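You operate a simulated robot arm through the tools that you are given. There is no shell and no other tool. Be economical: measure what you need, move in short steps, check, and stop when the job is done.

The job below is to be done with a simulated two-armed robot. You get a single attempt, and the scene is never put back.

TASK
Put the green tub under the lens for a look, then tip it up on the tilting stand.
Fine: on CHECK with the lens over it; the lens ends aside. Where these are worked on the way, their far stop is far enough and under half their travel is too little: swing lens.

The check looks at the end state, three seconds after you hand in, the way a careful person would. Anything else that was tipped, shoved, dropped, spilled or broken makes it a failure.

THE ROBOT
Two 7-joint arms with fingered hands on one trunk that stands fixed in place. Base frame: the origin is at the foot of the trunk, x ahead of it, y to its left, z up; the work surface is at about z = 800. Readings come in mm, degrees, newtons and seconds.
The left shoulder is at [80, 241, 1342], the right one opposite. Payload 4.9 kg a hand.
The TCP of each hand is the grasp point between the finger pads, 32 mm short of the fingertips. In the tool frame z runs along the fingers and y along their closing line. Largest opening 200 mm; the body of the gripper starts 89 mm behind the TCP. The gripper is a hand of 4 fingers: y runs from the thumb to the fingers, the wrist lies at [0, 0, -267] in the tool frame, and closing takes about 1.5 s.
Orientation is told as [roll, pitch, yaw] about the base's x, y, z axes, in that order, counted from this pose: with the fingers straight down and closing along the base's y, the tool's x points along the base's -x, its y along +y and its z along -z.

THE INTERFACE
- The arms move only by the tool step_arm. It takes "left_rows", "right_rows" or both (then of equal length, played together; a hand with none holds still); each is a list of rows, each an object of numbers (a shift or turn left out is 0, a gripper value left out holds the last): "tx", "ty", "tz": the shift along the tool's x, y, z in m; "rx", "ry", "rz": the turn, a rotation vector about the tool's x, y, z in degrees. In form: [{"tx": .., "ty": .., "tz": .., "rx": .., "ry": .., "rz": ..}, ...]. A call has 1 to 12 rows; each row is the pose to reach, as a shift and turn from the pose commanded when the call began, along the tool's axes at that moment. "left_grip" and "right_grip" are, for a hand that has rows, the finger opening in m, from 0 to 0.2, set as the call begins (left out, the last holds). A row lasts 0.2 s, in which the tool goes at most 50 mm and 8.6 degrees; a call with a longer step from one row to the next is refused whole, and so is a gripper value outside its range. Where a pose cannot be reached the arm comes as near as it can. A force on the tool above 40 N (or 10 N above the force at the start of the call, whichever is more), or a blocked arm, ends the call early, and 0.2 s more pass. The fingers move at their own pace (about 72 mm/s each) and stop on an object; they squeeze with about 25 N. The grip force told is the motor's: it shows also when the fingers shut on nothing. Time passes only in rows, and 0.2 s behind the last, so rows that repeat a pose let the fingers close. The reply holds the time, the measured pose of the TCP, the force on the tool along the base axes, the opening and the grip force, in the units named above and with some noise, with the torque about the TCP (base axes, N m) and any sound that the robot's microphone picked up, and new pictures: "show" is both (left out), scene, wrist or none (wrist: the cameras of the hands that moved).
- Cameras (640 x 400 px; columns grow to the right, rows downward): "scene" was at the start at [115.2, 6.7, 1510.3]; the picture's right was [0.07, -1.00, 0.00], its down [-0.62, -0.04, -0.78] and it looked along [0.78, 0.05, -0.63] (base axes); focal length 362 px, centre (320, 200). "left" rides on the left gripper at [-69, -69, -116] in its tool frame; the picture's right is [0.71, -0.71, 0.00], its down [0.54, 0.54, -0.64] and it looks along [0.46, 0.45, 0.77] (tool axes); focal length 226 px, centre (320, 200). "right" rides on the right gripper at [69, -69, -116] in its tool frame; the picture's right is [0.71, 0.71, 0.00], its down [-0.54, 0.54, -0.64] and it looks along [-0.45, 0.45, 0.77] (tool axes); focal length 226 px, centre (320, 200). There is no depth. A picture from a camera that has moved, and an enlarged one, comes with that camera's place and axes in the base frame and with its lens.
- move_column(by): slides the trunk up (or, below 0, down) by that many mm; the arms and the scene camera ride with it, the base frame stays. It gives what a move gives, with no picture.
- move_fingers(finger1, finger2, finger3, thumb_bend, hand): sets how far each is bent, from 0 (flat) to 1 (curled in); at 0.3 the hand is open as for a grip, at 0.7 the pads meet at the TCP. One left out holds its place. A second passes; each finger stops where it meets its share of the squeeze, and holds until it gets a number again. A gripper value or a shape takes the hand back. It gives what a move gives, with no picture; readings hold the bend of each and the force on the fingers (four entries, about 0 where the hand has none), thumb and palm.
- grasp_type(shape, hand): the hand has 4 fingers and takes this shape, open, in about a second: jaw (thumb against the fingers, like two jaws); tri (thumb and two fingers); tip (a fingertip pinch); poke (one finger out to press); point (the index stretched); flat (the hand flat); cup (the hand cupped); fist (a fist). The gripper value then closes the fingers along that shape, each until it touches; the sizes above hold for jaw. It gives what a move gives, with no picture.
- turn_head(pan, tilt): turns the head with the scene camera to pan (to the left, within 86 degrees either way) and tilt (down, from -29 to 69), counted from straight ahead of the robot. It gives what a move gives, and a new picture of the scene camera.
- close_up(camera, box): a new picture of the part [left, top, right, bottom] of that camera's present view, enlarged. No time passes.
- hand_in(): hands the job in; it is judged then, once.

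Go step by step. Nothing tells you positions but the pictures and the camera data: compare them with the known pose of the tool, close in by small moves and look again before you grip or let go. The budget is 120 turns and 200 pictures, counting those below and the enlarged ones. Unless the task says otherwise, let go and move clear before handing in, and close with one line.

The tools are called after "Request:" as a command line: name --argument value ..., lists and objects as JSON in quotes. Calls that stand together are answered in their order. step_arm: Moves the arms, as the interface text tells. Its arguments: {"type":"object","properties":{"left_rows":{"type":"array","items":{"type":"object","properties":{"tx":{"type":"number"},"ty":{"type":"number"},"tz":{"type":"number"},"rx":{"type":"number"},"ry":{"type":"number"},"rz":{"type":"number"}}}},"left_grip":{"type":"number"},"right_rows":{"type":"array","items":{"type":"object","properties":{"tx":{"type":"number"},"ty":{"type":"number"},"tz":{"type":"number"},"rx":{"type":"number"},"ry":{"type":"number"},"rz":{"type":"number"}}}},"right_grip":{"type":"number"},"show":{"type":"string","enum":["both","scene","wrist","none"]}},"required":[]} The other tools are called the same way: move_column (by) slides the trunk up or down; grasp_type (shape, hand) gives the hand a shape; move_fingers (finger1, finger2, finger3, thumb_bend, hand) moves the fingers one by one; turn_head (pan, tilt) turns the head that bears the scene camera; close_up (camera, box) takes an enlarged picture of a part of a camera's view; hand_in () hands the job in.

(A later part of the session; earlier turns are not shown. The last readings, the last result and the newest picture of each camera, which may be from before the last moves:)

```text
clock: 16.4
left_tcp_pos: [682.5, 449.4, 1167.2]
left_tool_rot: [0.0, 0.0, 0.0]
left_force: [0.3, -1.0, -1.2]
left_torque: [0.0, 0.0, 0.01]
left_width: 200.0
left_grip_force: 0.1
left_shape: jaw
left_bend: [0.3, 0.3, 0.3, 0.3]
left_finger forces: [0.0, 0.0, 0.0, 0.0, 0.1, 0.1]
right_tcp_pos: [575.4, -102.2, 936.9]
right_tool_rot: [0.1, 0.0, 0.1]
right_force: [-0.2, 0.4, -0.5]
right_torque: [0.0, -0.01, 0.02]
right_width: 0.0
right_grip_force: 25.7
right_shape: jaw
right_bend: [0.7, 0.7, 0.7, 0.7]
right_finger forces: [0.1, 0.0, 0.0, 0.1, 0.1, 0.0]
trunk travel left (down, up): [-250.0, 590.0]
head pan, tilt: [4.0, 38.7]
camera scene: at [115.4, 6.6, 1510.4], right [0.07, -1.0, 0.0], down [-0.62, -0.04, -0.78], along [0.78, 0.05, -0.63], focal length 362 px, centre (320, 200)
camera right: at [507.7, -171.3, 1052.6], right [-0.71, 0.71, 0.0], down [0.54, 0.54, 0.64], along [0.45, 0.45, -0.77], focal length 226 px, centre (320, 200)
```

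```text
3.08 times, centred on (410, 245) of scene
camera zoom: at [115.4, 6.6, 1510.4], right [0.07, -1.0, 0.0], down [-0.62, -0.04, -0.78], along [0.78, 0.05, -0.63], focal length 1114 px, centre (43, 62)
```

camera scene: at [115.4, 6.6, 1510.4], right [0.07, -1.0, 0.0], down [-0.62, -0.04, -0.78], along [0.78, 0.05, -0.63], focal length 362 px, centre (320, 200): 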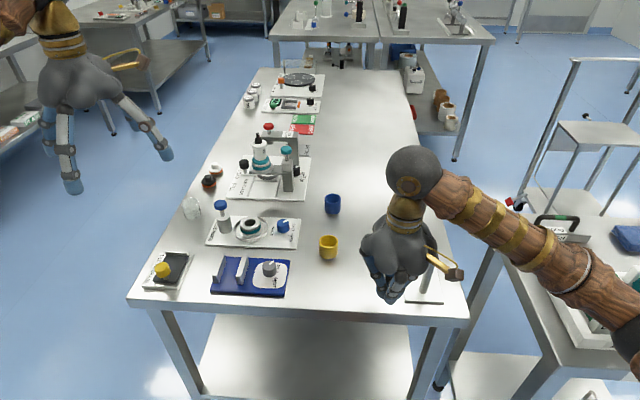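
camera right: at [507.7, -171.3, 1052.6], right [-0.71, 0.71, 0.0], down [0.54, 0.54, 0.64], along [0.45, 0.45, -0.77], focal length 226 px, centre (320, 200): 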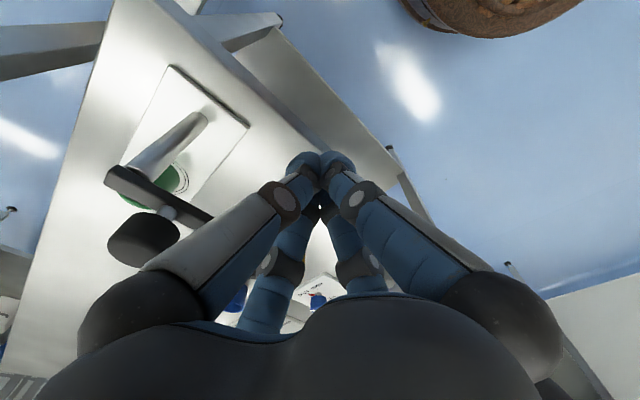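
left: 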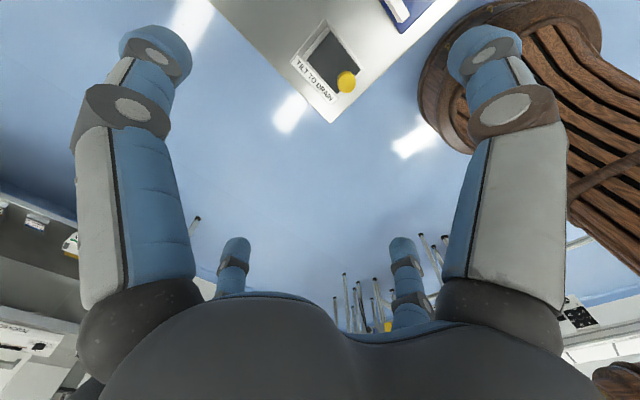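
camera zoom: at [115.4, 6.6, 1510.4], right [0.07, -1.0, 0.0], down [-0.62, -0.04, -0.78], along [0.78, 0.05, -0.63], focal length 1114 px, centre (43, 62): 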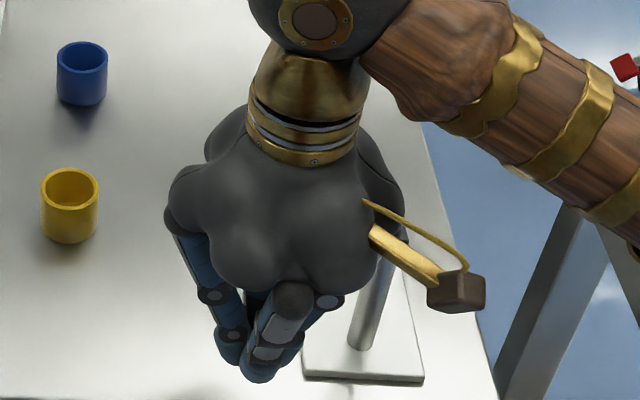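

Now pushing the ring along an arc around the post, first half only, then a look.

Request:
step_arm --right_rows '[{"tx": -0.021, "ty": 0.002}, {"tx": -0.039, "ty": 0.0115}, {"tx": -0.059, "ty": 0.018}, {"tx": -0.08, "ty": 0.021}, {"tx": -0.1, "ty": 0.02}, {"tx": -0.12, "ty": 0.016}]'

```text
clock: 17.8
left_tcp_pos: [683.6, 449.6, 1166.7]
left_tool_rot: [0.1, 0.0, -0.1]
left_force: [0.5, 0.3, -0.3]
left_torque: [-0.01, -0.02, 0.01]
left_width: 200.1
left_grip_force: 0.1
left_shape: jaw
left_bend: [0.3, 0.3, 0.3, 0.3]
left_finger forces: [0.0, 0.1, 0.0, 0.0, 0.0, 0.0]
right_tcp_pos: [694.2, -86.7, 934.8]
right_tool_rot: [0.0, -0.1, 0.1]
right_force: [-0.2, 0.2, 0.4]
right_torque: [0.03, 0.01, 0.0]
right_width: 0.0
right_grip_force: 24.8
right_shape: jaw
right_bend: [0.7, 0.7, 0.7, 0.7]
right_finger forces: [0.0, 0.1, 0.0, 0.1, 0.4, 0.1]
trunk travel left (down, up): [-250.0, 590.0]
head pan, tilt: [4.0, 38.7]
camera scene: at [115.7, 6.7, 1510.2], right [0.07, -1.0, 0.0], down [-0.62, -0.04, -0.78], along [0.78, 0.05, -0.63], focal length 362 px, centre (320, 200)
camera right: at [627.5, -154.3, 1051.4], right [-0.71, 0.71, 0.0], down [0.54, 0.54, 0.64], along [0.45, 0.45, -0.77], focal length 226 px, centre (320, 200)
```

scene: 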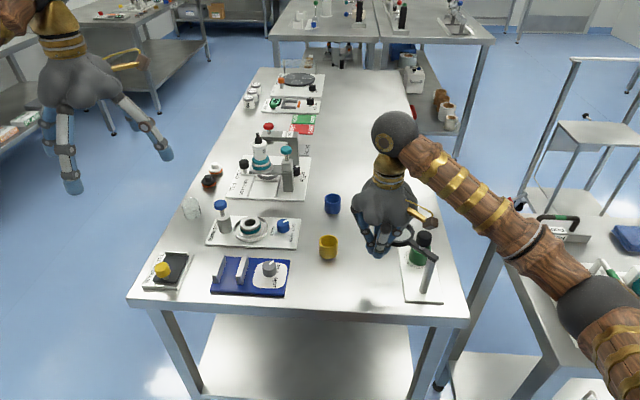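
right: 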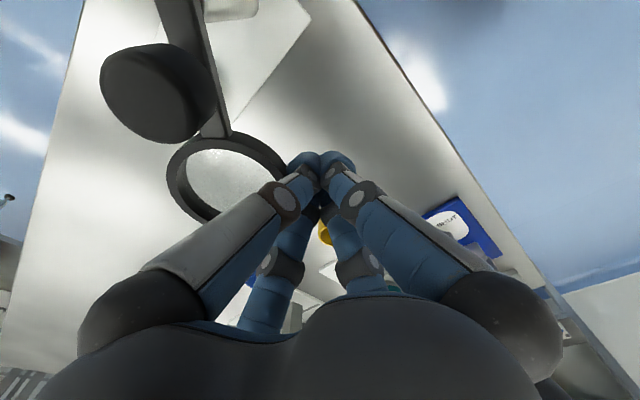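

The ring follows, about halfway round. Continuing the arc toward CHECK.

Request:
step_arm --right_rows '[{"tx": -0.0205, "ty": -0.008}, {"tx": -0.038, "ty": -0.019}, {"tx": -0.054, "ty": -0.033}, {"tx": -0.064, "ty": -0.046}]'

Request:
close_up --camera "scene" --box '[340, 180, 480, 310]'

```text
clock: 18.8
left_tcp_pos: [682.5, 448.6, 1167.2]
left_tool_rot: [-0.1, 0.0, 0.1]
left_force: [-0.2, 1.5, -0.1]
left_torque: [0.02, 0.0, 0.01]
left_width: 200.1
left_grip_force: 0.1
left_shape: jaw
left_bend: [0.3, 0.3, 0.3, 0.3]
left_finger forces: [0.0, 0.1, 0.0, 0.0, 0.0, 0.0]
right_tcp_pos: [759.9, -131.8, 933.8]
right_tool_rot: [-0.1, 0.1, 0.1]
right_force: [-0.2, 0.5, 0.8]
right_torque: [-0.02, -0.03, 0.0]
right_width: 0.0
right_grip_force: 25.1
right_shape: jaw
right_bend: [0.7, 0.7, 0.7, 0.7]
right_finger forces: [0.1, 0.0, 0.0, 0.0, 0.4, 0.0]
trunk travel left (down, up): [-250.0, 590.0]
head pan, tilt: [4.0, 38.7]
camera scene: at [115.5, 6.4, 1510.2], right [0.07, -1.0, 0.0], down [-0.62, -0.04, -0.78], along [0.78, 0.05, -0.63], focal length 362 px, centre (320, 200)
camera right: at [691.8, -200.9, 1051.3], right [-0.71, 0.71, 0.0], down [0.54, 0.54, 0.64], along [0.45, 0.45, -0.77], focal length 226 px, centre (320, 200)
```

scene: 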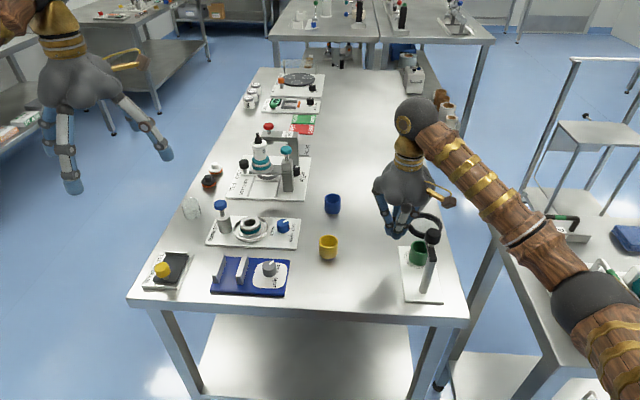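
right: 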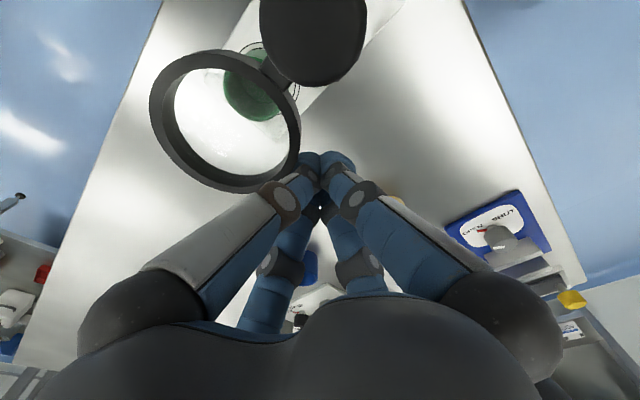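

```text
3.08 times, centred on (410, 245) of scene
camera zoom: at [115.5, 6.4, 1510.2], right [0.07, -1.0, 0.0], down [-0.62, -0.04, -0.78], along [0.78, 0.05, -0.63], focal length 1114 px, centre (43, 62)
```

zoom: 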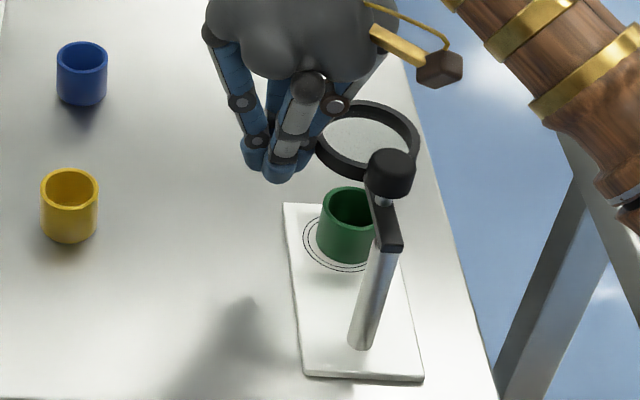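

The lens now measures about (768, -203), right over the tub. I'll nudge slightly to feel for the stop and dwell a moment.

Request:
step_arm --right_rows '[{"tx": -0.002, "ty": -0.004}, {"tx": -0.004, "ty": -0.008}, {"tx": -0.004, "ty": -0.008}, {"tx": -0.004, "ty": -0.008}, {"tx": -0.004, "ty": -0.008}, {"tx": -0.004, "ty": -0.008}]'

Request:
close_up --camera "scene" --box '[340, 180, 480, 310]'

```text
clock: 20.2
left_tcp_pos: [682.1, 450.9, 1165.6]
left_tool_rot: [-0.2, 0.0, 0.0]
left_force: [-0.3, 0.0, -0.1]
left_torque: [-0.01, -0.01, -0.01]
left_width: 200.2
left_grip_force: 0.0
left_shape: jaw
left_bend: [0.3, 0.3, 0.3, 0.3]
left_finger forces: [0.0, 0.0, 0.0, 0.0, 0.0, 0.0]
right_tcp_pos: [761.1, -136.1, 937.1]
right_tool_rot: [-0.1, -0.1, 0.0]
right_force: [-7.6, 27.0, 5.8]
right_torque: [-0.05, -0.01, -0.13]
right_width: 0.0
right_grip_force: 25.4
right_shape: jaw
right_bend: [0.7, 0.7, 0.7, 0.7]
right_finger forces: [0.1, 0.0, 0.1, 0.0, 27.3, 0.0]
trunk travel left (down, up): [-250.0, 590.0]
head pan, tilt: [4.0, 38.7]
camera scene: at [113.6, 10.7, 1510.4], right [0.07, -1.0, 0.0], down [-0.62, -0.05, -0.78], along [0.78, 0.05, -0.63], focal length 362 px, centre (320, 200)
camera right: at [694.4, -206.0, 1053.4], right [-0.71, 0.71, 0.0], down [0.54, 0.54, 0.64], along [0.45, 0.45, -0.77], focal length 226 px, centre (320, 200)
```

scene: 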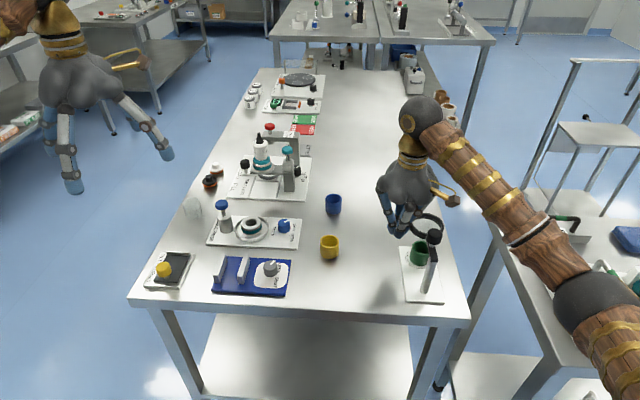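
right: 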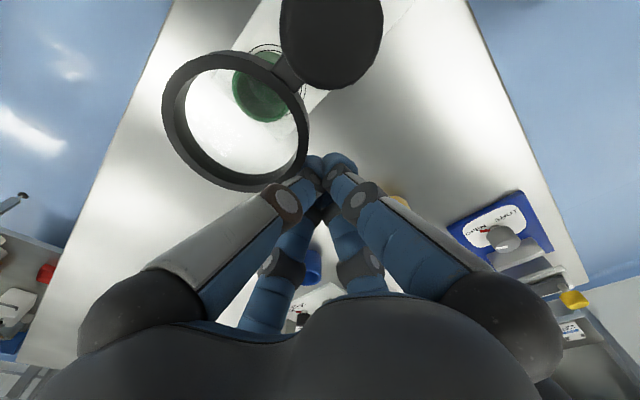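

```text
3.08 times, centred on (410, 245) of scene
camera zoom: at [113.6, 10.7, 1510.4], right [0.07, -1.0, 0.0], down [-0.62, -0.05, -0.78], along [0.78, 0.05, -0.63], focal length 1114 px, centre (43, 62)
```

zoom: 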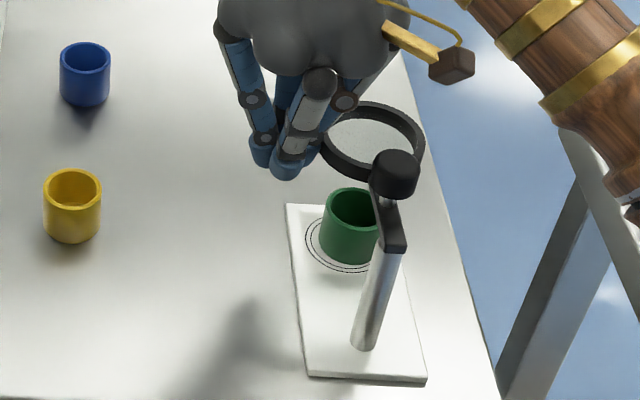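

That's the far stop (27 N). Now back off, lift over the lens, and come down on its -y side to push it back aside.

Request:
step_arm --right_rows '[{"ty": 0.02}, {"ty": 0.02, "tz": -0.05}, {"ty": 0.02, "tz": -0.1}, {"ty": -0.025, "tz": -0.11}, {"ty": -0.07, "tz": -0.11}, {"ty": -0.115, "tz": -0.11}, {"ty": -0.15, "tz": -0.11}, {"ty": -0.15, "tz": -0.07}, {"ty": -0.15, "tz": -0.03}, {"ty": -0.15, "tz": 0.0}]'

```text
clock: 22.4
left_tcp_pos: [684.3, 447.9, 1167.5]
left_tool_rot: [0.0, -0.1, 0.0]
left_force: [-0.1, -0.6, -0.1]
left_torque: [0.0, 0.0, 0.02]
left_width: 199.9
left_grip_force: 0.0
left_shape: jaw
left_bend: [0.3, 0.3, 0.3, 0.3]
left_finger forces: [0.0, 0.0, 0.0, 0.1, 0.0, 0.1]
right_tcp_pos: [765.1, -290.4, 933.5]
right_tool_rot: [-0.1, 0.0, -0.1]
right_force: [-0.6, 0.0, 0.4]
right_torque: [-0.03, -0.02, -0.02]
right_width: 0.2
right_grip_force: 25.0
right_shape: jaw
right_bend: [0.7, 0.7, 0.7, 0.7]
right_finger forces: [0.0, 0.0, 0.1, 0.0, 0.0, 0.0]
trunk travel left (down, up): [-250.0, 590.0]
head pan, tilt: [4.0, 38.7]
camera scene: at [115.5, 6.2, 1510.3], right [0.07, -1.0, 0.0], down [-0.62, -0.04, -0.78], along [0.78, 0.05, -0.63], focal length 362 px, centre (320, 200)
camera right: at [696.1, -359.0, 1052.0], right [-0.71, 0.71, 0.0], down [0.54, 0.54, 0.64], along [0.45, 0.45, -0.77], focal length 226 px, centre (320, 200)
```

scene: 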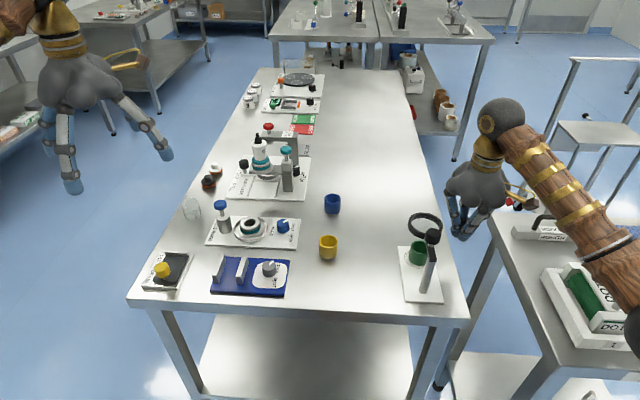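
right: 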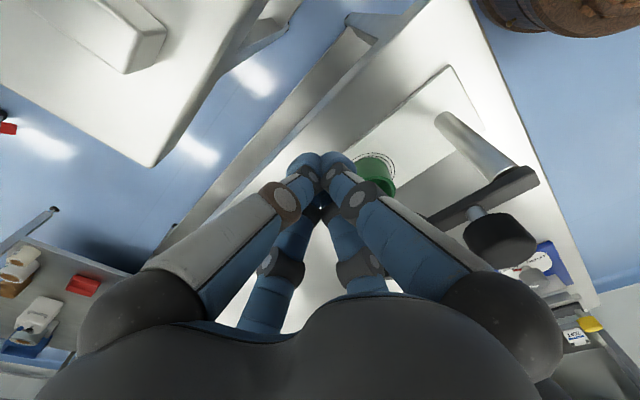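

The pusher is beside the lens on its -y side. Sweeping it back along the arc.

Request:
step_arm --right_rows '[{"tx": -0.001, "ty": 0.0215}, {"tx": -0.012, "ty": 0.043}, {"tx": -0.019, "ty": 0.065}, {"tx": -0.021, "ty": 0.089}, {"tx": -0.019, "ty": 0.113}, {"tx": -0.012, "ty": 0.1355}, {"tx": -0.001, "ty": 0.157}, {"tx": 0.014, "ty": 0.175}]'

Request:
close_up --camera "scene" --box '[340, 180, 480, 310]'

```text
clock: 24.2
left_tcp_pos: [682.5, 449.0, 1167.4]
left_tool_rot: [0.0, 0.0, -0.1]
left_force: [-0.1, 0.5, -0.1]
left_torque: [0.03, 0.0, -0.01]
left_width: 200.0
left_grip_force: 0.1
left_shape: jaw
left_bend: [0.3, 0.3, 0.3, 0.3]
left_finger forces: [0.1, 0.1, 0.0, 0.1, 0.0, 0.1]
right_tcp_pos: [747.5, -113.2, 934.6]
right_tool_rot: [0.0, 0.0, 0.1]
right_force: [0.3, -0.7, 0.3]
right_torque: [0.02, 0.0, -0.06]
right_width: 0.0
right_grip_force: 25.4
right_shape: jaw
right_bend: [0.7, 0.7, 0.7, 0.7]
right_finger forces: [0.5, 0.0, 0.0, 0.0, 0.0, 0.0]
trunk travel left (down, up): [-250.0, 590.0]
head pan, tilt: [4.0, 38.7]
camera scene: at [114.8, 7.0, 1510.3], right [0.07, -1.0, 0.0], down [-0.62, -0.04, -0.78], along [0.78, 0.05, -0.63], focal length 362 px, centre (320, 200)
camera right: at [680.2, -182.5, 1052.6], right [-0.71, 0.71, 0.0], down [0.54, 0.54, 0.64], along [0.45, 0.45, -0.77], focal length 226 px, centre (320, 200)
```

scene: 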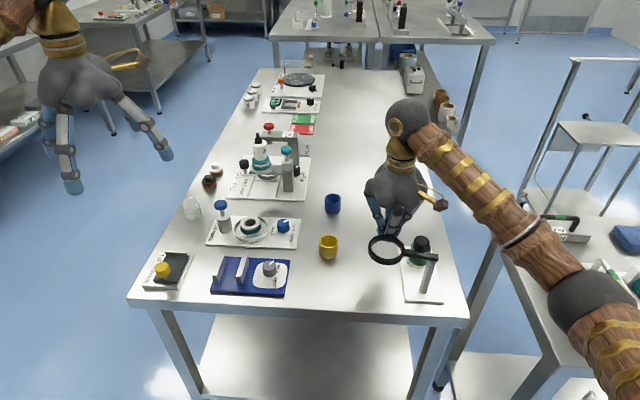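
right: 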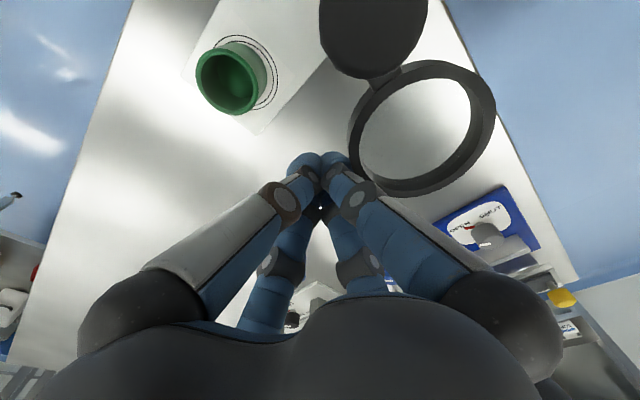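

```text
3.08 times, centred on (410, 245) of scene
camera zoom: at [114.8, 7.0, 1510.3], right [0.07, -1.0, 0.0], down [-0.62, -0.04, -0.78], along [0.78, 0.05, -0.63], focal length 1114 px, centre (43, 62)
```

zoom: 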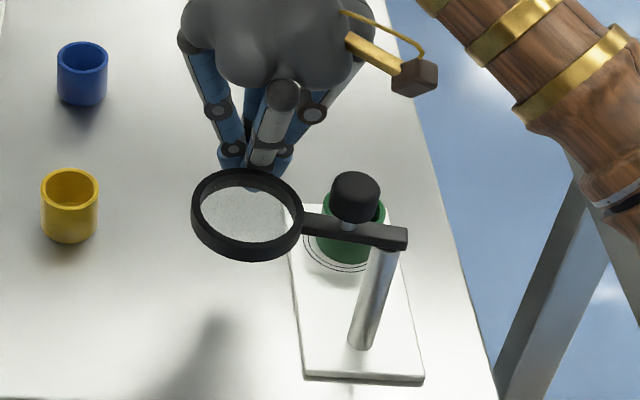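

The lens is almost back to its start, about 10 mm short. I'll push a little further to its stop.

Request:
step_arm --right_rows '[{"tx": 0.007, "ty": 0.006}, {"tx": 0.013, "ty": 0.011}, {"tx": 0.018, "ty": 0.014}]' --show "scene"

Request:
close_up --camera "scene" --box '[340, 180, 480, 310]'

```text
clock: 25.0
left_tcp_pos: [683.3, 448.5, 1167.1]
left_tool_rot: [0.0, 0.1, 0.0]
left_force: [0.0, 0.3, 0.6]
left_torque: [0.0, 0.01, -0.01]
left_width: 199.7
left_grip_force: 0.0
left_shape: jaw
left_bend: [0.3, 0.3, 0.3, 0.3]
left_finger forces: [0.0, 0.0, 0.0, 0.0, 0.0, 0.1]
right_tcp_pos: [733.1, -101.7, 935.4]
right_tool_rot: [0.0, 0.0, -0.1]
right_force: [11.8, -3.2, 6.1]
right_torque: [-0.02, 0.12, 0.05]
right_width: 0.1
right_grip_force: 25.6
right_shape: jaw
right_bend: [0.7, 0.7, 0.7, 0.7]
right_finger forces: [13.6, 0.1, 0.0, 0.1, 0.0, 0.0]
trunk travel left (down, up): [-250.0, 590.0]
head pan, tilt: [4.0, 38.7]
camera scene: at [117.0, 6.0, 1510.3], right [0.07, -1.0, 0.0], down [-0.63, -0.04, -0.78], along [0.78, 0.05, -0.63], focal length 362 px, centre (320, 200)
```

scene: 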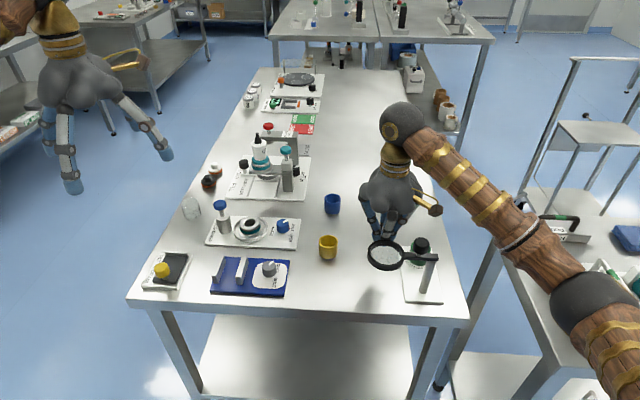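

```text
3.08 times, centred on (410, 245) of scene
camera zoom: at [117.0, 6.0, 1510.3], right [0.07, -1.0, 0.0], down [-0.63, -0.04, -0.78], along [0.78, 0.05, -0.63], focal length 1114 px, centre (43, 62)
```

zoom: 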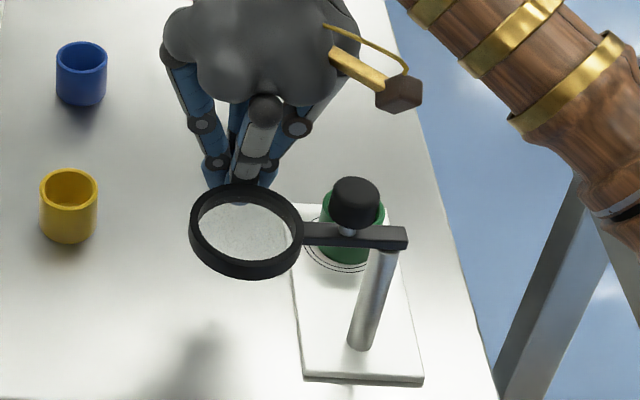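

The lens is back at its stop, aside. I'll back off, rise, and return above the tub with the same 26° yaw, opening the fingers on the way.

Request:
step_arm --right_rows '[{"tx": -0.02}, {"tx": -0.025, "tz": -0.04}, {"tx": -0.03, "tz": -0.08}, {"tx": -0.034, "tz": -0.115}, {"tx": -0.034, "tz": -0.115, "ty": -0.03, "rz": -6.5}, {"tx": -0.034, "tz": -0.115, "ty": -0.06, "rz": -13}, {"tx": -0.034, "tz": -0.115, "ty": -0.09, "rz": -20}, {"tx": -0.034, "tz": -0.115, "ty": -0.103, "rz": -26}]'

Request:
step_arm --right_rows '[{}, {}, {}, {}]' --right_grip 0.09

```text
clock: 26.8
left_tcp_pos: [683.1, 447.5, 1166.9]
left_tool_rot: [0.0, 0.0, 0.0]
left_force: [-0.8, -0.4, -0.4]
left_torque: [0.0, 0.05, 0.02]
left_width: 199.9
left_grip_force: 0.1
left_shape: jaw
left_bend: [0.3, 0.3, 0.3, 0.3]
left_finger forces: [0.0, 0.0, 0.1, 0.0, 0.1, 0.0]
right_tcp_pos: [765.5, -203.8, 1050.4]
right_tool_rot: [-0.1, 0.0, 26.2]
right_force: [0.7, -0.1, -0.5]
right_torque: [-0.02, 0.01, 0.02]
right_width: 0.0
right_grip_force: 25.1
right_shape: jaw
right_bend: [0.7, 0.7, 0.7, 0.7]
right_finger forces: [0.1, 0.0, 0.0, 0.0, 0.0, 0.0]
trunk travel left (down, up): [-250.0, 590.0]
head pan, tilt: [4.0, 38.7]
camera scene: at [115.2, 6.2, 1510.3], right [0.07, -1.0, 0.0], down [-0.62, -0.04, -0.78], along [0.78, 0.05, -0.63], focal length 362 px, centre (320, 200)
camera right: at [735.5, -295.3, 1167.1], right [-0.95, 0.32, 0.0], down [0.25, 0.73, 0.64], along [0.21, 0.61, -0.77], focal length 226 px, centre (320, 200)
```

scene: 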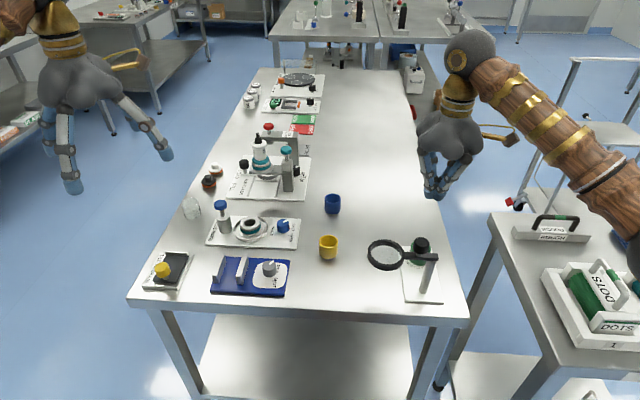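
right: 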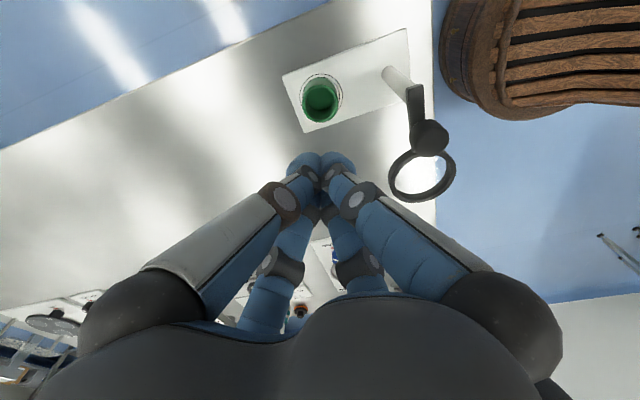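

```text
clock: 27.8
left_tcp_pos: [682.9, 448.5, 1167.8]
left_tool_rot: [0.0, 0.0, 0.0]
left_force: [0.1, 0.0, -0.9]
left_torque: [0.01, -0.01, 0.0]
left_width: 199.7
left_grip_force: 0.0
left_shape: jaw
left_bend: [0.3, 0.3, 0.3, 0.3]
left_finger forces: [0.0, 0.0, 0.0, 0.0, 0.1, 0.0]
right_tcp_pos: [765.5, -202.1, 1050.0]
right_tool_rot: [-0.1, 0.0, 26.0]
right_force: [0.3, -0.4, 0.0]
right_torque: [0.02, -0.02, -0.03]
right_width: 89.6
right_grip_force: 0.0
right_shape: jaw
right_bend: [0.4, 0.4, 0.4, 0.38]
right_finger forces: [0.0, 0.0, 0.0, 0.1, 0.1, 0.1]
trunk travel left (down, up): [-250.0, 590.0]
head pan, tilt: [4.0, 38.7]
camera scene: at [115.2, 6.6, 1510.3], right [0.07, -1.0, 0.0], down [-0.62, -0.04, -0.78], along [0.78, 0.05, -0.63], focal length 362 px, centre (320, 200)
camera right: at [735.3, -294.7, 1167.1], right [-0.95, 0.32, 0.0], down [0.25, 0.72, 0.64], along [0.21, 0.61, -0.77], focal length 226 px, centre (320, 200)
```

scene: 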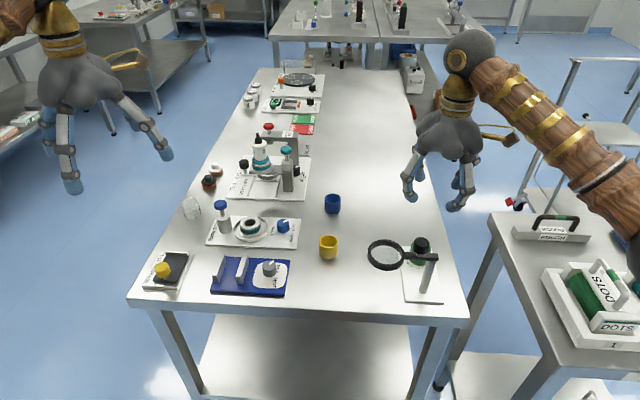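
right: 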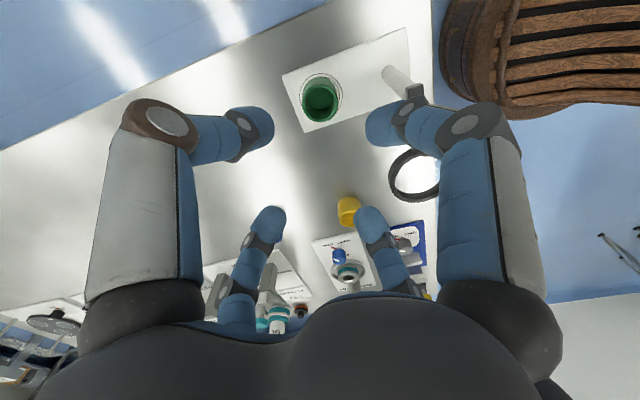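

The hand is open above the tub. Descending to grip height, then closing.

Request:
step_arm --right_rows '[{"tz": 0.045}, {"tz": 0.09}, {"tz": 0.13}, {"tz": 0.165}, {"tz": 0.185}, {"tz": 0.197}]' --show "wrist"

Request:
step_arm --right_rows '[{}, {}, {}, {}, {}, {}]' --right_grip 0.03 --show "wrist"

```text
clock: 29.2
left_tcp_pos: [682.4, 448.8, 1166.8]
left_tool_rot: [0.0, 0.0, 0.0]
left_force: [0.1, -0.4, 0.0]
left_torque: [0.03, -0.04, -0.04]
left_width: 199.9
left_grip_force: 0.0
left_shape: jaw
left_bend: [0.3, 0.3, 0.3, 0.3]
left_finger forces: [0.1, 0.1, 0.1, 0.1, 0.1, 0.1]
right_tcp_pos: [764.9, -203.6, 853.1]
right_tool_rot: [0.0, -0.1, 26.1]
right_force: [-0.2, -0.3, -0.3]
right_torque: [-0.02, 0.01, -0.01]
right_width: 89.8
right_grip_force: 0.2
right_shape: jaw
right_bend: [0.4, 0.4, 0.4, 0.38]
right_finger forces: [0.1, 0.0, 0.1, 0.0, 0.0, 0.1]
trunk travel left (down, up): [-250.0, 590.0]
head pan, tilt: [4.0, 38.7]
camera right: at [734.5, -295.2, 970.1], right [-0.95, 0.32, 0.0], down [0.25, 0.72, 0.64], along [0.21, 0.61, -0.77], focal length 226 px, centre (320, 200)
```

right: 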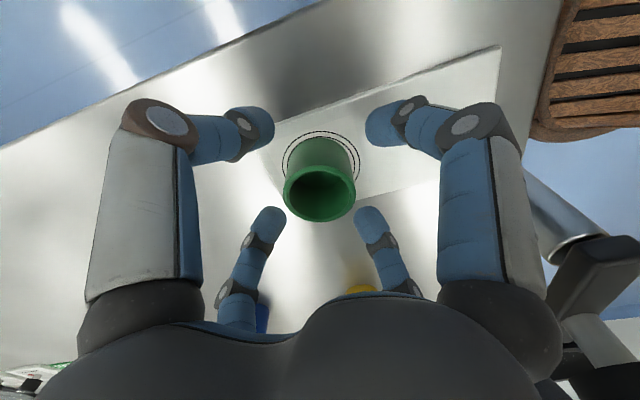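

```text
clock: 30.6
left_tcp_pos: [684.3, 448.5, 1167.9]
left_tool_rot: [0.0, 0.1, -0.2]
left_force: [-0.3, 0.2, -0.1]
left_torque: [0.0, 0.03, -0.01]
left_width: 200.0
left_grip_force: 0.1
left_shape: jaw
left_bend: [0.3, 0.3, 0.3, 0.3]
left_finger forces: [0.0, 0.1, 0.1, 0.0, 0.0, 0.0]
right_tcp_pos: [764.6, -202.4, 852.8]
right_tool_rot: [-0.1, 0.0, 26.0]
right_force: [-0.2, -0.4, -0.3]
right_torque: [0.01, 0.02, -0.01]
right_width: 42.1
right_grip_force: 24.8
right_shape: jaw
right_bend: [0.54, 0.54, 0.54, 0.53]
right_finger forces: [22.1, 21.6, 21.2, 0.1, 21.7, 0.0]
trunk travel left (down, up): [-250.0, 590.0]
head pan, tilt: [4.0, 38.7]
camera right: at [734.5, -295.2, 970.5], right [-0.95, 0.32, 0.0], down [0.25, 0.72, 0.64], along [0.21, 0.61, -0.77], focal length 226 px, centre (320, 200)
```

right: 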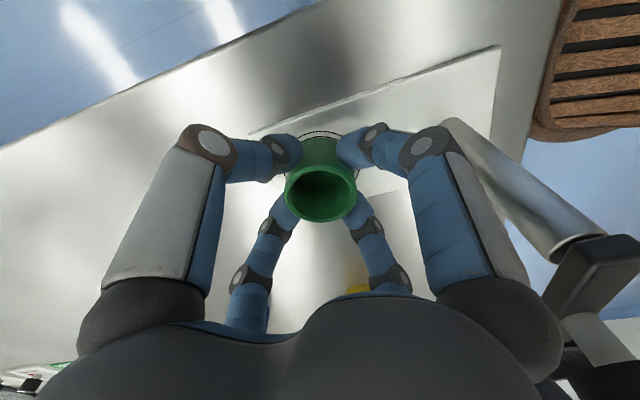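

Gripped again. I'll lift over the lens and carry the tub to a clear staging spot near (680, 35).

Request:
step_arm --right_rows '[{"tz": -0.02}, {"tz": -0.06}, {"tz": -0.105}, {"tz": -0.15}, {"tz": -0.19}, {"tz": -0.19, "tx": -0.0046, "ty": 0.0419, "rz": -3.2}, {"tz": -0.19, "tx": -0.0093, "ty": 0.0837, "rz": -6.4}, {"tz": -0.19, "tx": -0.0139, "ty": 0.1256, "rz": -9.5}, {"tz": -0.19, "tx": -0.0185, "ty": 0.1675, "rz": -12.7}, {"tz": -0.19, "tx": -0.0232, "ty": 0.2093, "rz": -15.9}, {"tz": -0.19, "tx": -0.0278, "ty": 0.2512, "rz": -19}]'

```text
clock: 33.0
left_tcp_pos: [683.4, 449.6, 1166.4]
left_tool_rot: [-0.1, -0.1, 0.0]
left_force: [0.8, 0.4, 0.2]
left_torque: [-0.01, -0.03, -0.03]
left_width: 200.0
left_grip_force: 0.0
left_shape: jaw
left_bend: [0.3, 0.3, 0.3, 0.3]
left_finger forces: [0.1, 0.1, 0.0, 0.0, 0.0, 0.0]
right_tcp_pos: [678.7, 35.0, 1043.7]
right_tool_rot: [-0.2, 0.1, 45.1]
right_force: [0.6, -0.9, -0.7]
right_torque: [0.0, -0.02, 0.03]
right_width: 42.0
right_grip_force: 25.2
right_shape: jaw
right_bend: [0.54, 0.54, 0.54, 0.53]
right_finger forces: [21.9, 22.0, 21.1, 0.0, 21.9, 0.0]
trunk travel left (down, up): [-250.0, 590.0]
head pan, tilt: [4.0, 38.7]
camera scene: at [115.0, 8.7, 1510.3], right [0.07, -1.0, 0.0], down [-0.62, -0.04, -0.78], along [0.78, 0.05, -0.63], focal length 362 px, centre (320, 200)
camera right: at [679.2, -61.4, 1159.7], right [-1.0, 0.0, 0.0], down [0.0, 0.77, 0.64], along [0.0, 0.64, -0.77], focal length 226 px, centre (320, 200)
```

scene: 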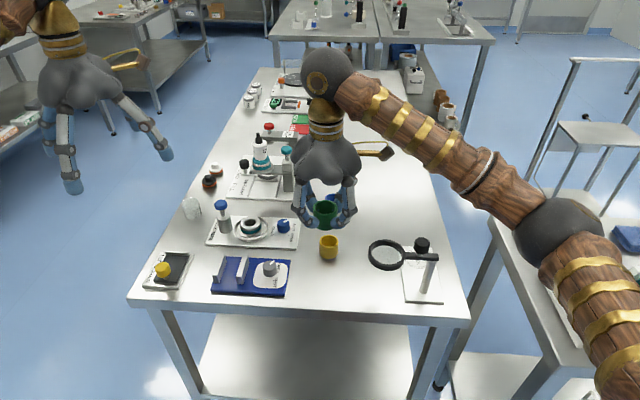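
right: 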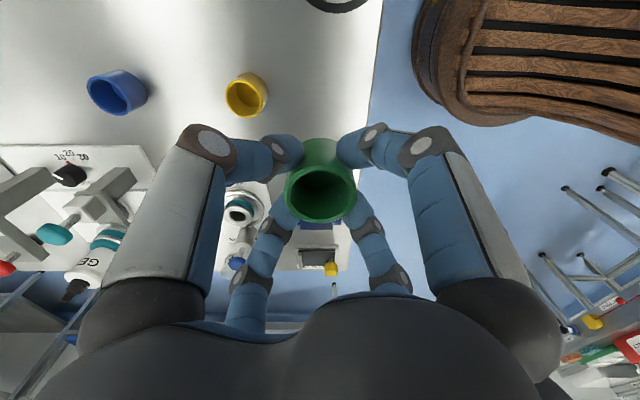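

Clear to set down. I'll shift 15 mm to +y to keep the camera mount away from the lens, lower, and let contact tell.

Request:
step_arm --right_rows '[{"tx": -0.0106, "ty": 0.0106, "tz": 0.03}, {"tx": -0.0106, "ty": 0.0106, "tz": 0.07}, {"tx": -0.0106, "ty": 0.0106, "tz": 0.11}, {"tx": -0.0106, "ty": 0.0106, "tz": 0.15}, {"tx": -0.0106, "ty": 0.0106, "tz": 0.175}, {"tx": -0.0106, "ty": 0.0106, "tz": 0.187}, {"tx": -0.0106, "ty": 0.0106, "tz": 0.193}, {"tx": -0.0106, "ty": 0.0106, "tz": 0.1975}]'

```text
clock: 34.8
left_tcp_pos: [682.9, 449.4, 1167.5]
left_tool_rot: [0.0, 0.0, -0.1]
left_force: [-0.2, -0.4, -0.5]
left_torque: [-0.03, 0.03, 0.0]
left_width: 200.0
left_grip_force: 0.0
left_shape: jaw
left_bend: [0.3, 0.3, 0.3, 0.3]
left_finger forces: [0.0, 0.0, 0.0, 0.1, 0.0, 0.0]
right_tcp_pos: [679.1, 49.1, 844.5]
right_tool_rot: [0.0, 0.1, 45.1]
right_force: [-0.4, 0.9, 0.3]
right_torque: [0.0, 0.0, -0.02]
right_width: 42.2
right_grip_force: 25.2
right_shape: jaw
right_bend: [0.54, 0.54, 0.54, 0.53]
right_finger forces: [22.0, 21.9, 21.2, 0.1, 21.9, 0.1]
trunk travel left (down, up): [-250.0, 590.0]
head pan, tilt: [4.0, 38.7]
camera scene: at [115.2, 6.7, 1510.3], right [0.07, -1.0, 0.0], down [-0.62, -0.04, -0.78], along [0.78, 0.05, -0.63], focal length 362 px, centre (320, 200)
camera right: at [680.6, -48.0, 961.9], right [-1.0, 0.0, 0.0], down [0.0, 0.77, 0.64], along [0.0, 0.64, -0.77], focal length 226 px, centre (320, 200)
```

scene: 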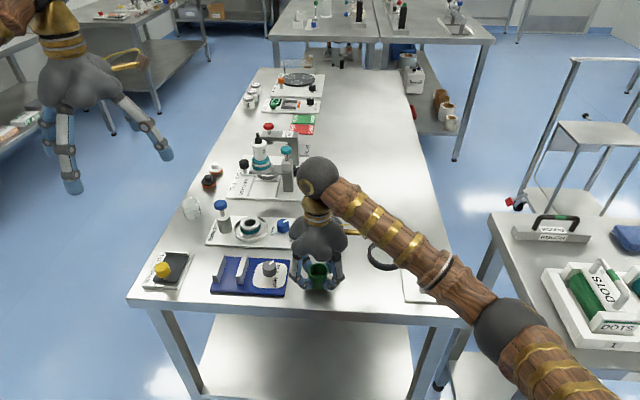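
right: 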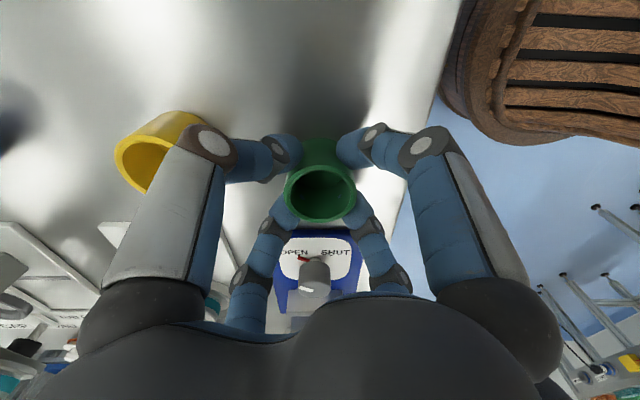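

No contact yet, so I'll creep down a few more millimetres.

Request:
step_arm --right_rows '[{"tz": 0.001}, {"tz": 0.002}, {"tz": 0.003}]' --show "none"

```text
clock: 35.6
left_tcp_pos: [681.7, 449.9, 1168.4]
left_tool_rot: [0.0, 0.0, -0.1]
left_force: [-0.2, 0.7, 0.4]
left_torque: [0.02, 0.02, 0.0]
left_width: 199.8
left_grip_force: 0.0
left_shape: jaw
left_bend: [0.3, 0.3, 0.3, 0.3]
left_finger forces: [0.0, 0.0, 0.0, 0.0, 0.1, 0.0]
right_tcp_pos: [680.3, 49.5, 843.3]
right_tool_rot: [0.0, -0.1, 45.1]
right_force: [0.2, 0.5, 11.8]
right_torque: [-0.1, 0.0, 0.04]
right_width: 42.3
right_grip_force: 24.5
right_shape: jaw
right_bend: [0.54, 0.54, 0.54, 0.53]
right_finger forces: [23.8, 23.4, 22.5, 0.1, 23.9, 0.0]
trunk travel left (down, up): [-250.0, 590.0]
head pan, tilt: [4.0, 38.7]
```

It is on the table. Release, rise straight up, and take the right arm well aside.

Request:
step_arm --right_rows '[{}, {}, {}, {}]' --right_grip 0.085 --show "wrist"

Request:
step_arm --right_rows '[{"tz": -0.015}, {"tz": -0.055}, {"tz": -0.1}, {"tz": -0.15}, {"tz": -0.2}, {"tz": -0.25, "tx": 0.0, "ty": 0.0}, {"tz": -0.25, "tx": 0.027, "ty": -0.0374}, {"tz": -0.25, "tx": 0.054, "ty": -0.0747}, {"tz": -0.25, "tx": 0.081, "ty": -0.112}, {"tz": -0.25, "tx": 0.108, "ty": -0.15}, {"tz": -0.25, "tx": 0.135, "ty": -0.187}, {"tz": -0.25, "tx": 0.162, "ty": -0.224}]' --show "scene"

```text
clock: 36.6
left_tcp_pos: [683.4, 448.7, 1165.7]
left_tool_rot: [0.0, 0.0, 0.0]
left_force: [0.2, -0.1, -0.6]
left_torque: [0.03, 0.0, 0.0]
left_width: 200.0
left_grip_force: 0.1
left_shape: jaw
left_bend: [0.3, 0.3, 0.3, 0.3]
left_finger forces: [0.0, 0.0, 0.1, 0.0, 0.0, 0.1]
right_tcp_pos: [679.8, 48.5, 841.7]
right_tool_rot: [0.0, 0.0, 45.1]
right_force: [0.7, 0.3, -1.0]
right_torque: [-0.01, -0.01, 0.02]
right_width: 84.7
right_grip_force: 0.1
right_shape: jaw
right_bend: [0.41, 0.41, 0.41, 0.4]
right_finger forces: [0.0, 0.1, 0.1, 0.1, 0.0, 0.0]
trunk travel left (down, up): [-250.0, 590.0]
head pan, tilt: [4.0, 38.7]
camera right: at [681.0, -48.0, 959.1], right [-1.0, 0.0, 0.0], down [0.0, 0.77, 0.64], along [0.0, 0.64, -0.77], focal length 226 px, centre (320, 200)
```

right: 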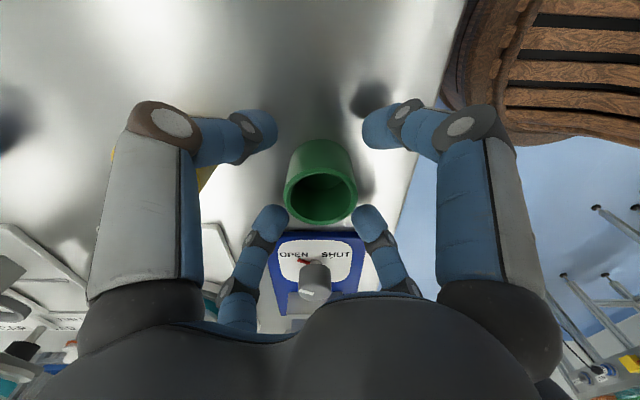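

```text
clock: 39.2
left_tcp_pos: [682.9, 447.4, 1168.4]
left_tool_rot: [0.1, 0.0, 0.0]
left_force: [0.5, -0.1, 0.6]
left_torque: [0.04, -0.02, -0.01]
left_width: 199.7
left_grip_force: 0.0
left_shape: jaw
left_bend: [0.3, 0.3, 0.3, 0.3]
left_finger forces: [0.1, 0.0, 0.0, 0.0, 0.0, 0.0]
right_tcp_pos: [724.2, -225.0, 1092.0]
right_tool_rot: [0.0, 0.1, 45.1]
right_force: [-0.6, 0.1, 0.0]
right_torque: [0.02, -0.01, 0.02]
right_width: 85.1
right_grip_force: 0.0
right_shape: jaw
right_bend: [0.41, 0.41, 0.41, 0.4]
right_finger forces: [0.0, 0.1, 0.0, 0.0, 0.0, 0.0]
trunk travel left (down, up): [-250.0, 590.0]
head pan, tilt: [4.0, 38.7]
camera scene: at [114.9, 4.8, 1510.3], right [0.07, -1.0, 0.0], down [-0.62, -0.04, -0.78], along [0.78, 0.06, -0.63], focal length 362 px, centre (320, 200)
```

scene: 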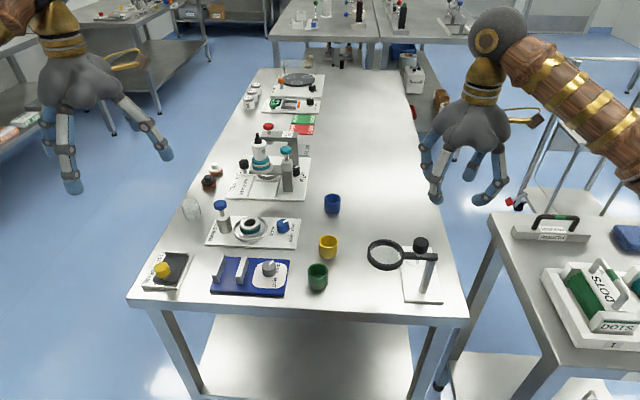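

The tub stands at about (680, 49), and the lens is aside. I'll look closely at the tilting stand before planning the placement.

Request:
close_up --camera "scene" --box '[135, 235, 215, 300]'

Request:
close_up --camera "left" --box '[280, 10, 380, 130]'

```text
6.15 times, centred on (175, 268) of scene
camera zoom: at [114.9, 4.8, 1510.3], right [0.07, -1.0, 0.0], down [-0.62, -0.04, -0.78], along [0.78, 0.06, -0.63], focal length 2228 px, centre (1212, -215)
```

zoom: 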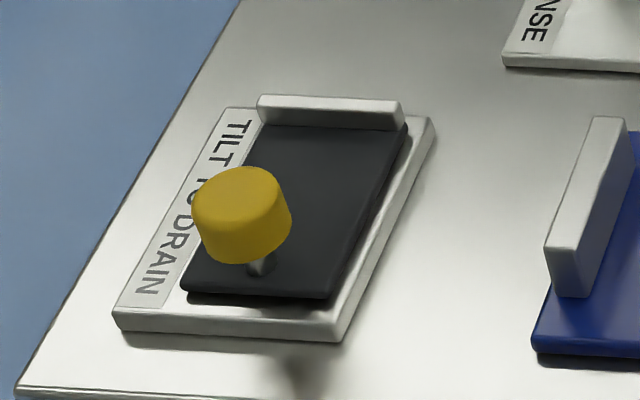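

```text
3.33 times, centred on (330, 70) of left
camera zoom: at [750.8, 378.4, 1284.5], right [-0.71, -0.71, 0.0], down [-0.54, 0.54, 0.64], along [-0.46, 0.46, -0.77], focal length 754 px, centre (287, 633)
```

zoom: 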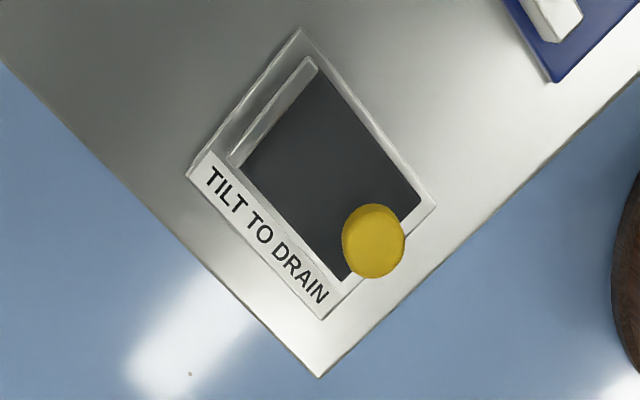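

Plate spans about x 640–720, y 385–443, with the knob at (650, 414) and the lip at x ≈ 721. That leaves just over 50 mm for the tub between them, so placement must be precise. I'll bring the left hand over the tub with -45° yaw, so its camera sees the stand from the side later.

Request:
step_arm --left_rows '[{"ty": -0.04, "rz": 4.5, "tz": 0.015}, {"ty": -0.08, "rz": 9, "tz": 0.03}, {"ty": -0.12, "rz": 13.5, "tz": 0.045}, {"ty": -0.16, "rz": 18, "tz": 0.06}, {"ty": -0.2, "rz": 22.5, "tz": 0.075}, {"ty": -0.24, "rz": 27, "tz": 0.09}, {"ty": -0.28, "rz": 31.5, "tz": 0.105}, {"ty": -0.32, "rz": 36, "tz": 0.12}, {"ty": -0.36, "rz": 40.5, "tz": 0.135}, {"ty": -0.4, "rz": 45, "tz": 0.15, "tx": 0.003}]' --left_grip 0.1

Request:
close_up --camera "left" --box '[220, 60, 420, 190]'

```text
clock: 41.4
left_tcp_pos: [679.5, 47.5, 1015.7]
left_tool_rot: [0.0, 0.2, -45.0]
left_force: [0.6, -1.8, 0.6]
left_torque: [0.04, -0.03, -0.02]
left_width: 100.5
left_grip_force: 0.0
left_shape: jaw
left_bend: [0.38, 0.38, 0.38, 0.36]
left_finger forces: [0.1, 0.1, 0.1, 0.1, 0.1, 0.0]
right_tcp_pos: [724.6, -224.7, 1092.2]
right_tool_rot: [0.1, 0.1, 45.0]
right_force: [-0.6, 0.3, -0.5]
right_torque: [0.07, 0.02, 0.01]
right_width: 85.1
right_grip_force: 0.0
right_shape: jaw
right_bend: [0.41, 0.41, 0.41, 0.4]
right_finger forces: [0.1, 0.0, 0.0, 0.0, 0.1, 0.1]
trunk travel left (down, up): [-250.0, 590.0]
head pan, tilt: [4.0, 38.7]
camera scene: at [115.8, 4.5, 1510.2], right [0.07, -1.0, 0.0], down [-0.62, -0.04, -0.78], along [0.78, 0.06, -0.63], focal length 362 px, centre (320, 200)
camera left: at [679.6, -50.4, 1133.0], right [-1.0, 0.0, 0.0], down [0.0, 0.77, 0.64], along [0.0, 0.64, -0.77], focal length 226 px, centre (320, 200)
```

scene: 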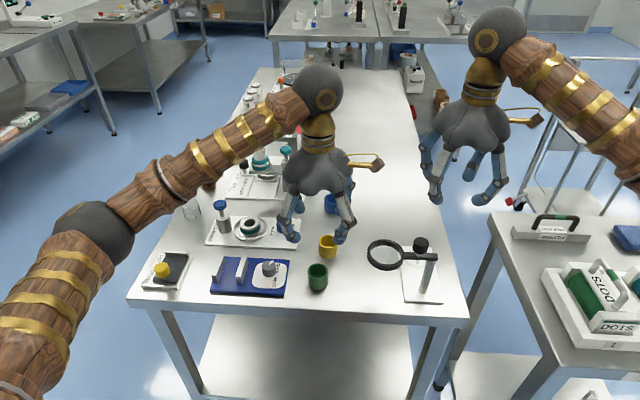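
left: 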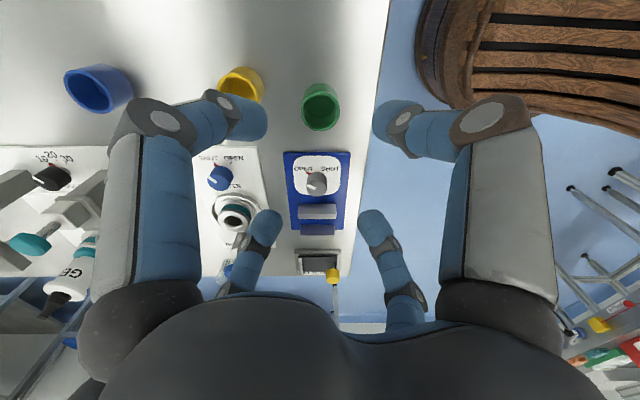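

```text
3.08 times, centred on (320, 125) of left
camera zoom: at [679.6, -50.4, 1133.0], right [-1.0, 0.0, 0.0], down [0.0, 0.77, 0.64], along [0.0, 0.64, -0.77], focal length 696 px, centre (320, 431)
```

zoom: 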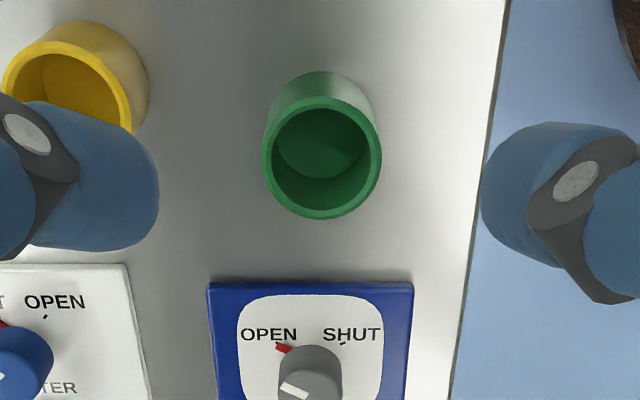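

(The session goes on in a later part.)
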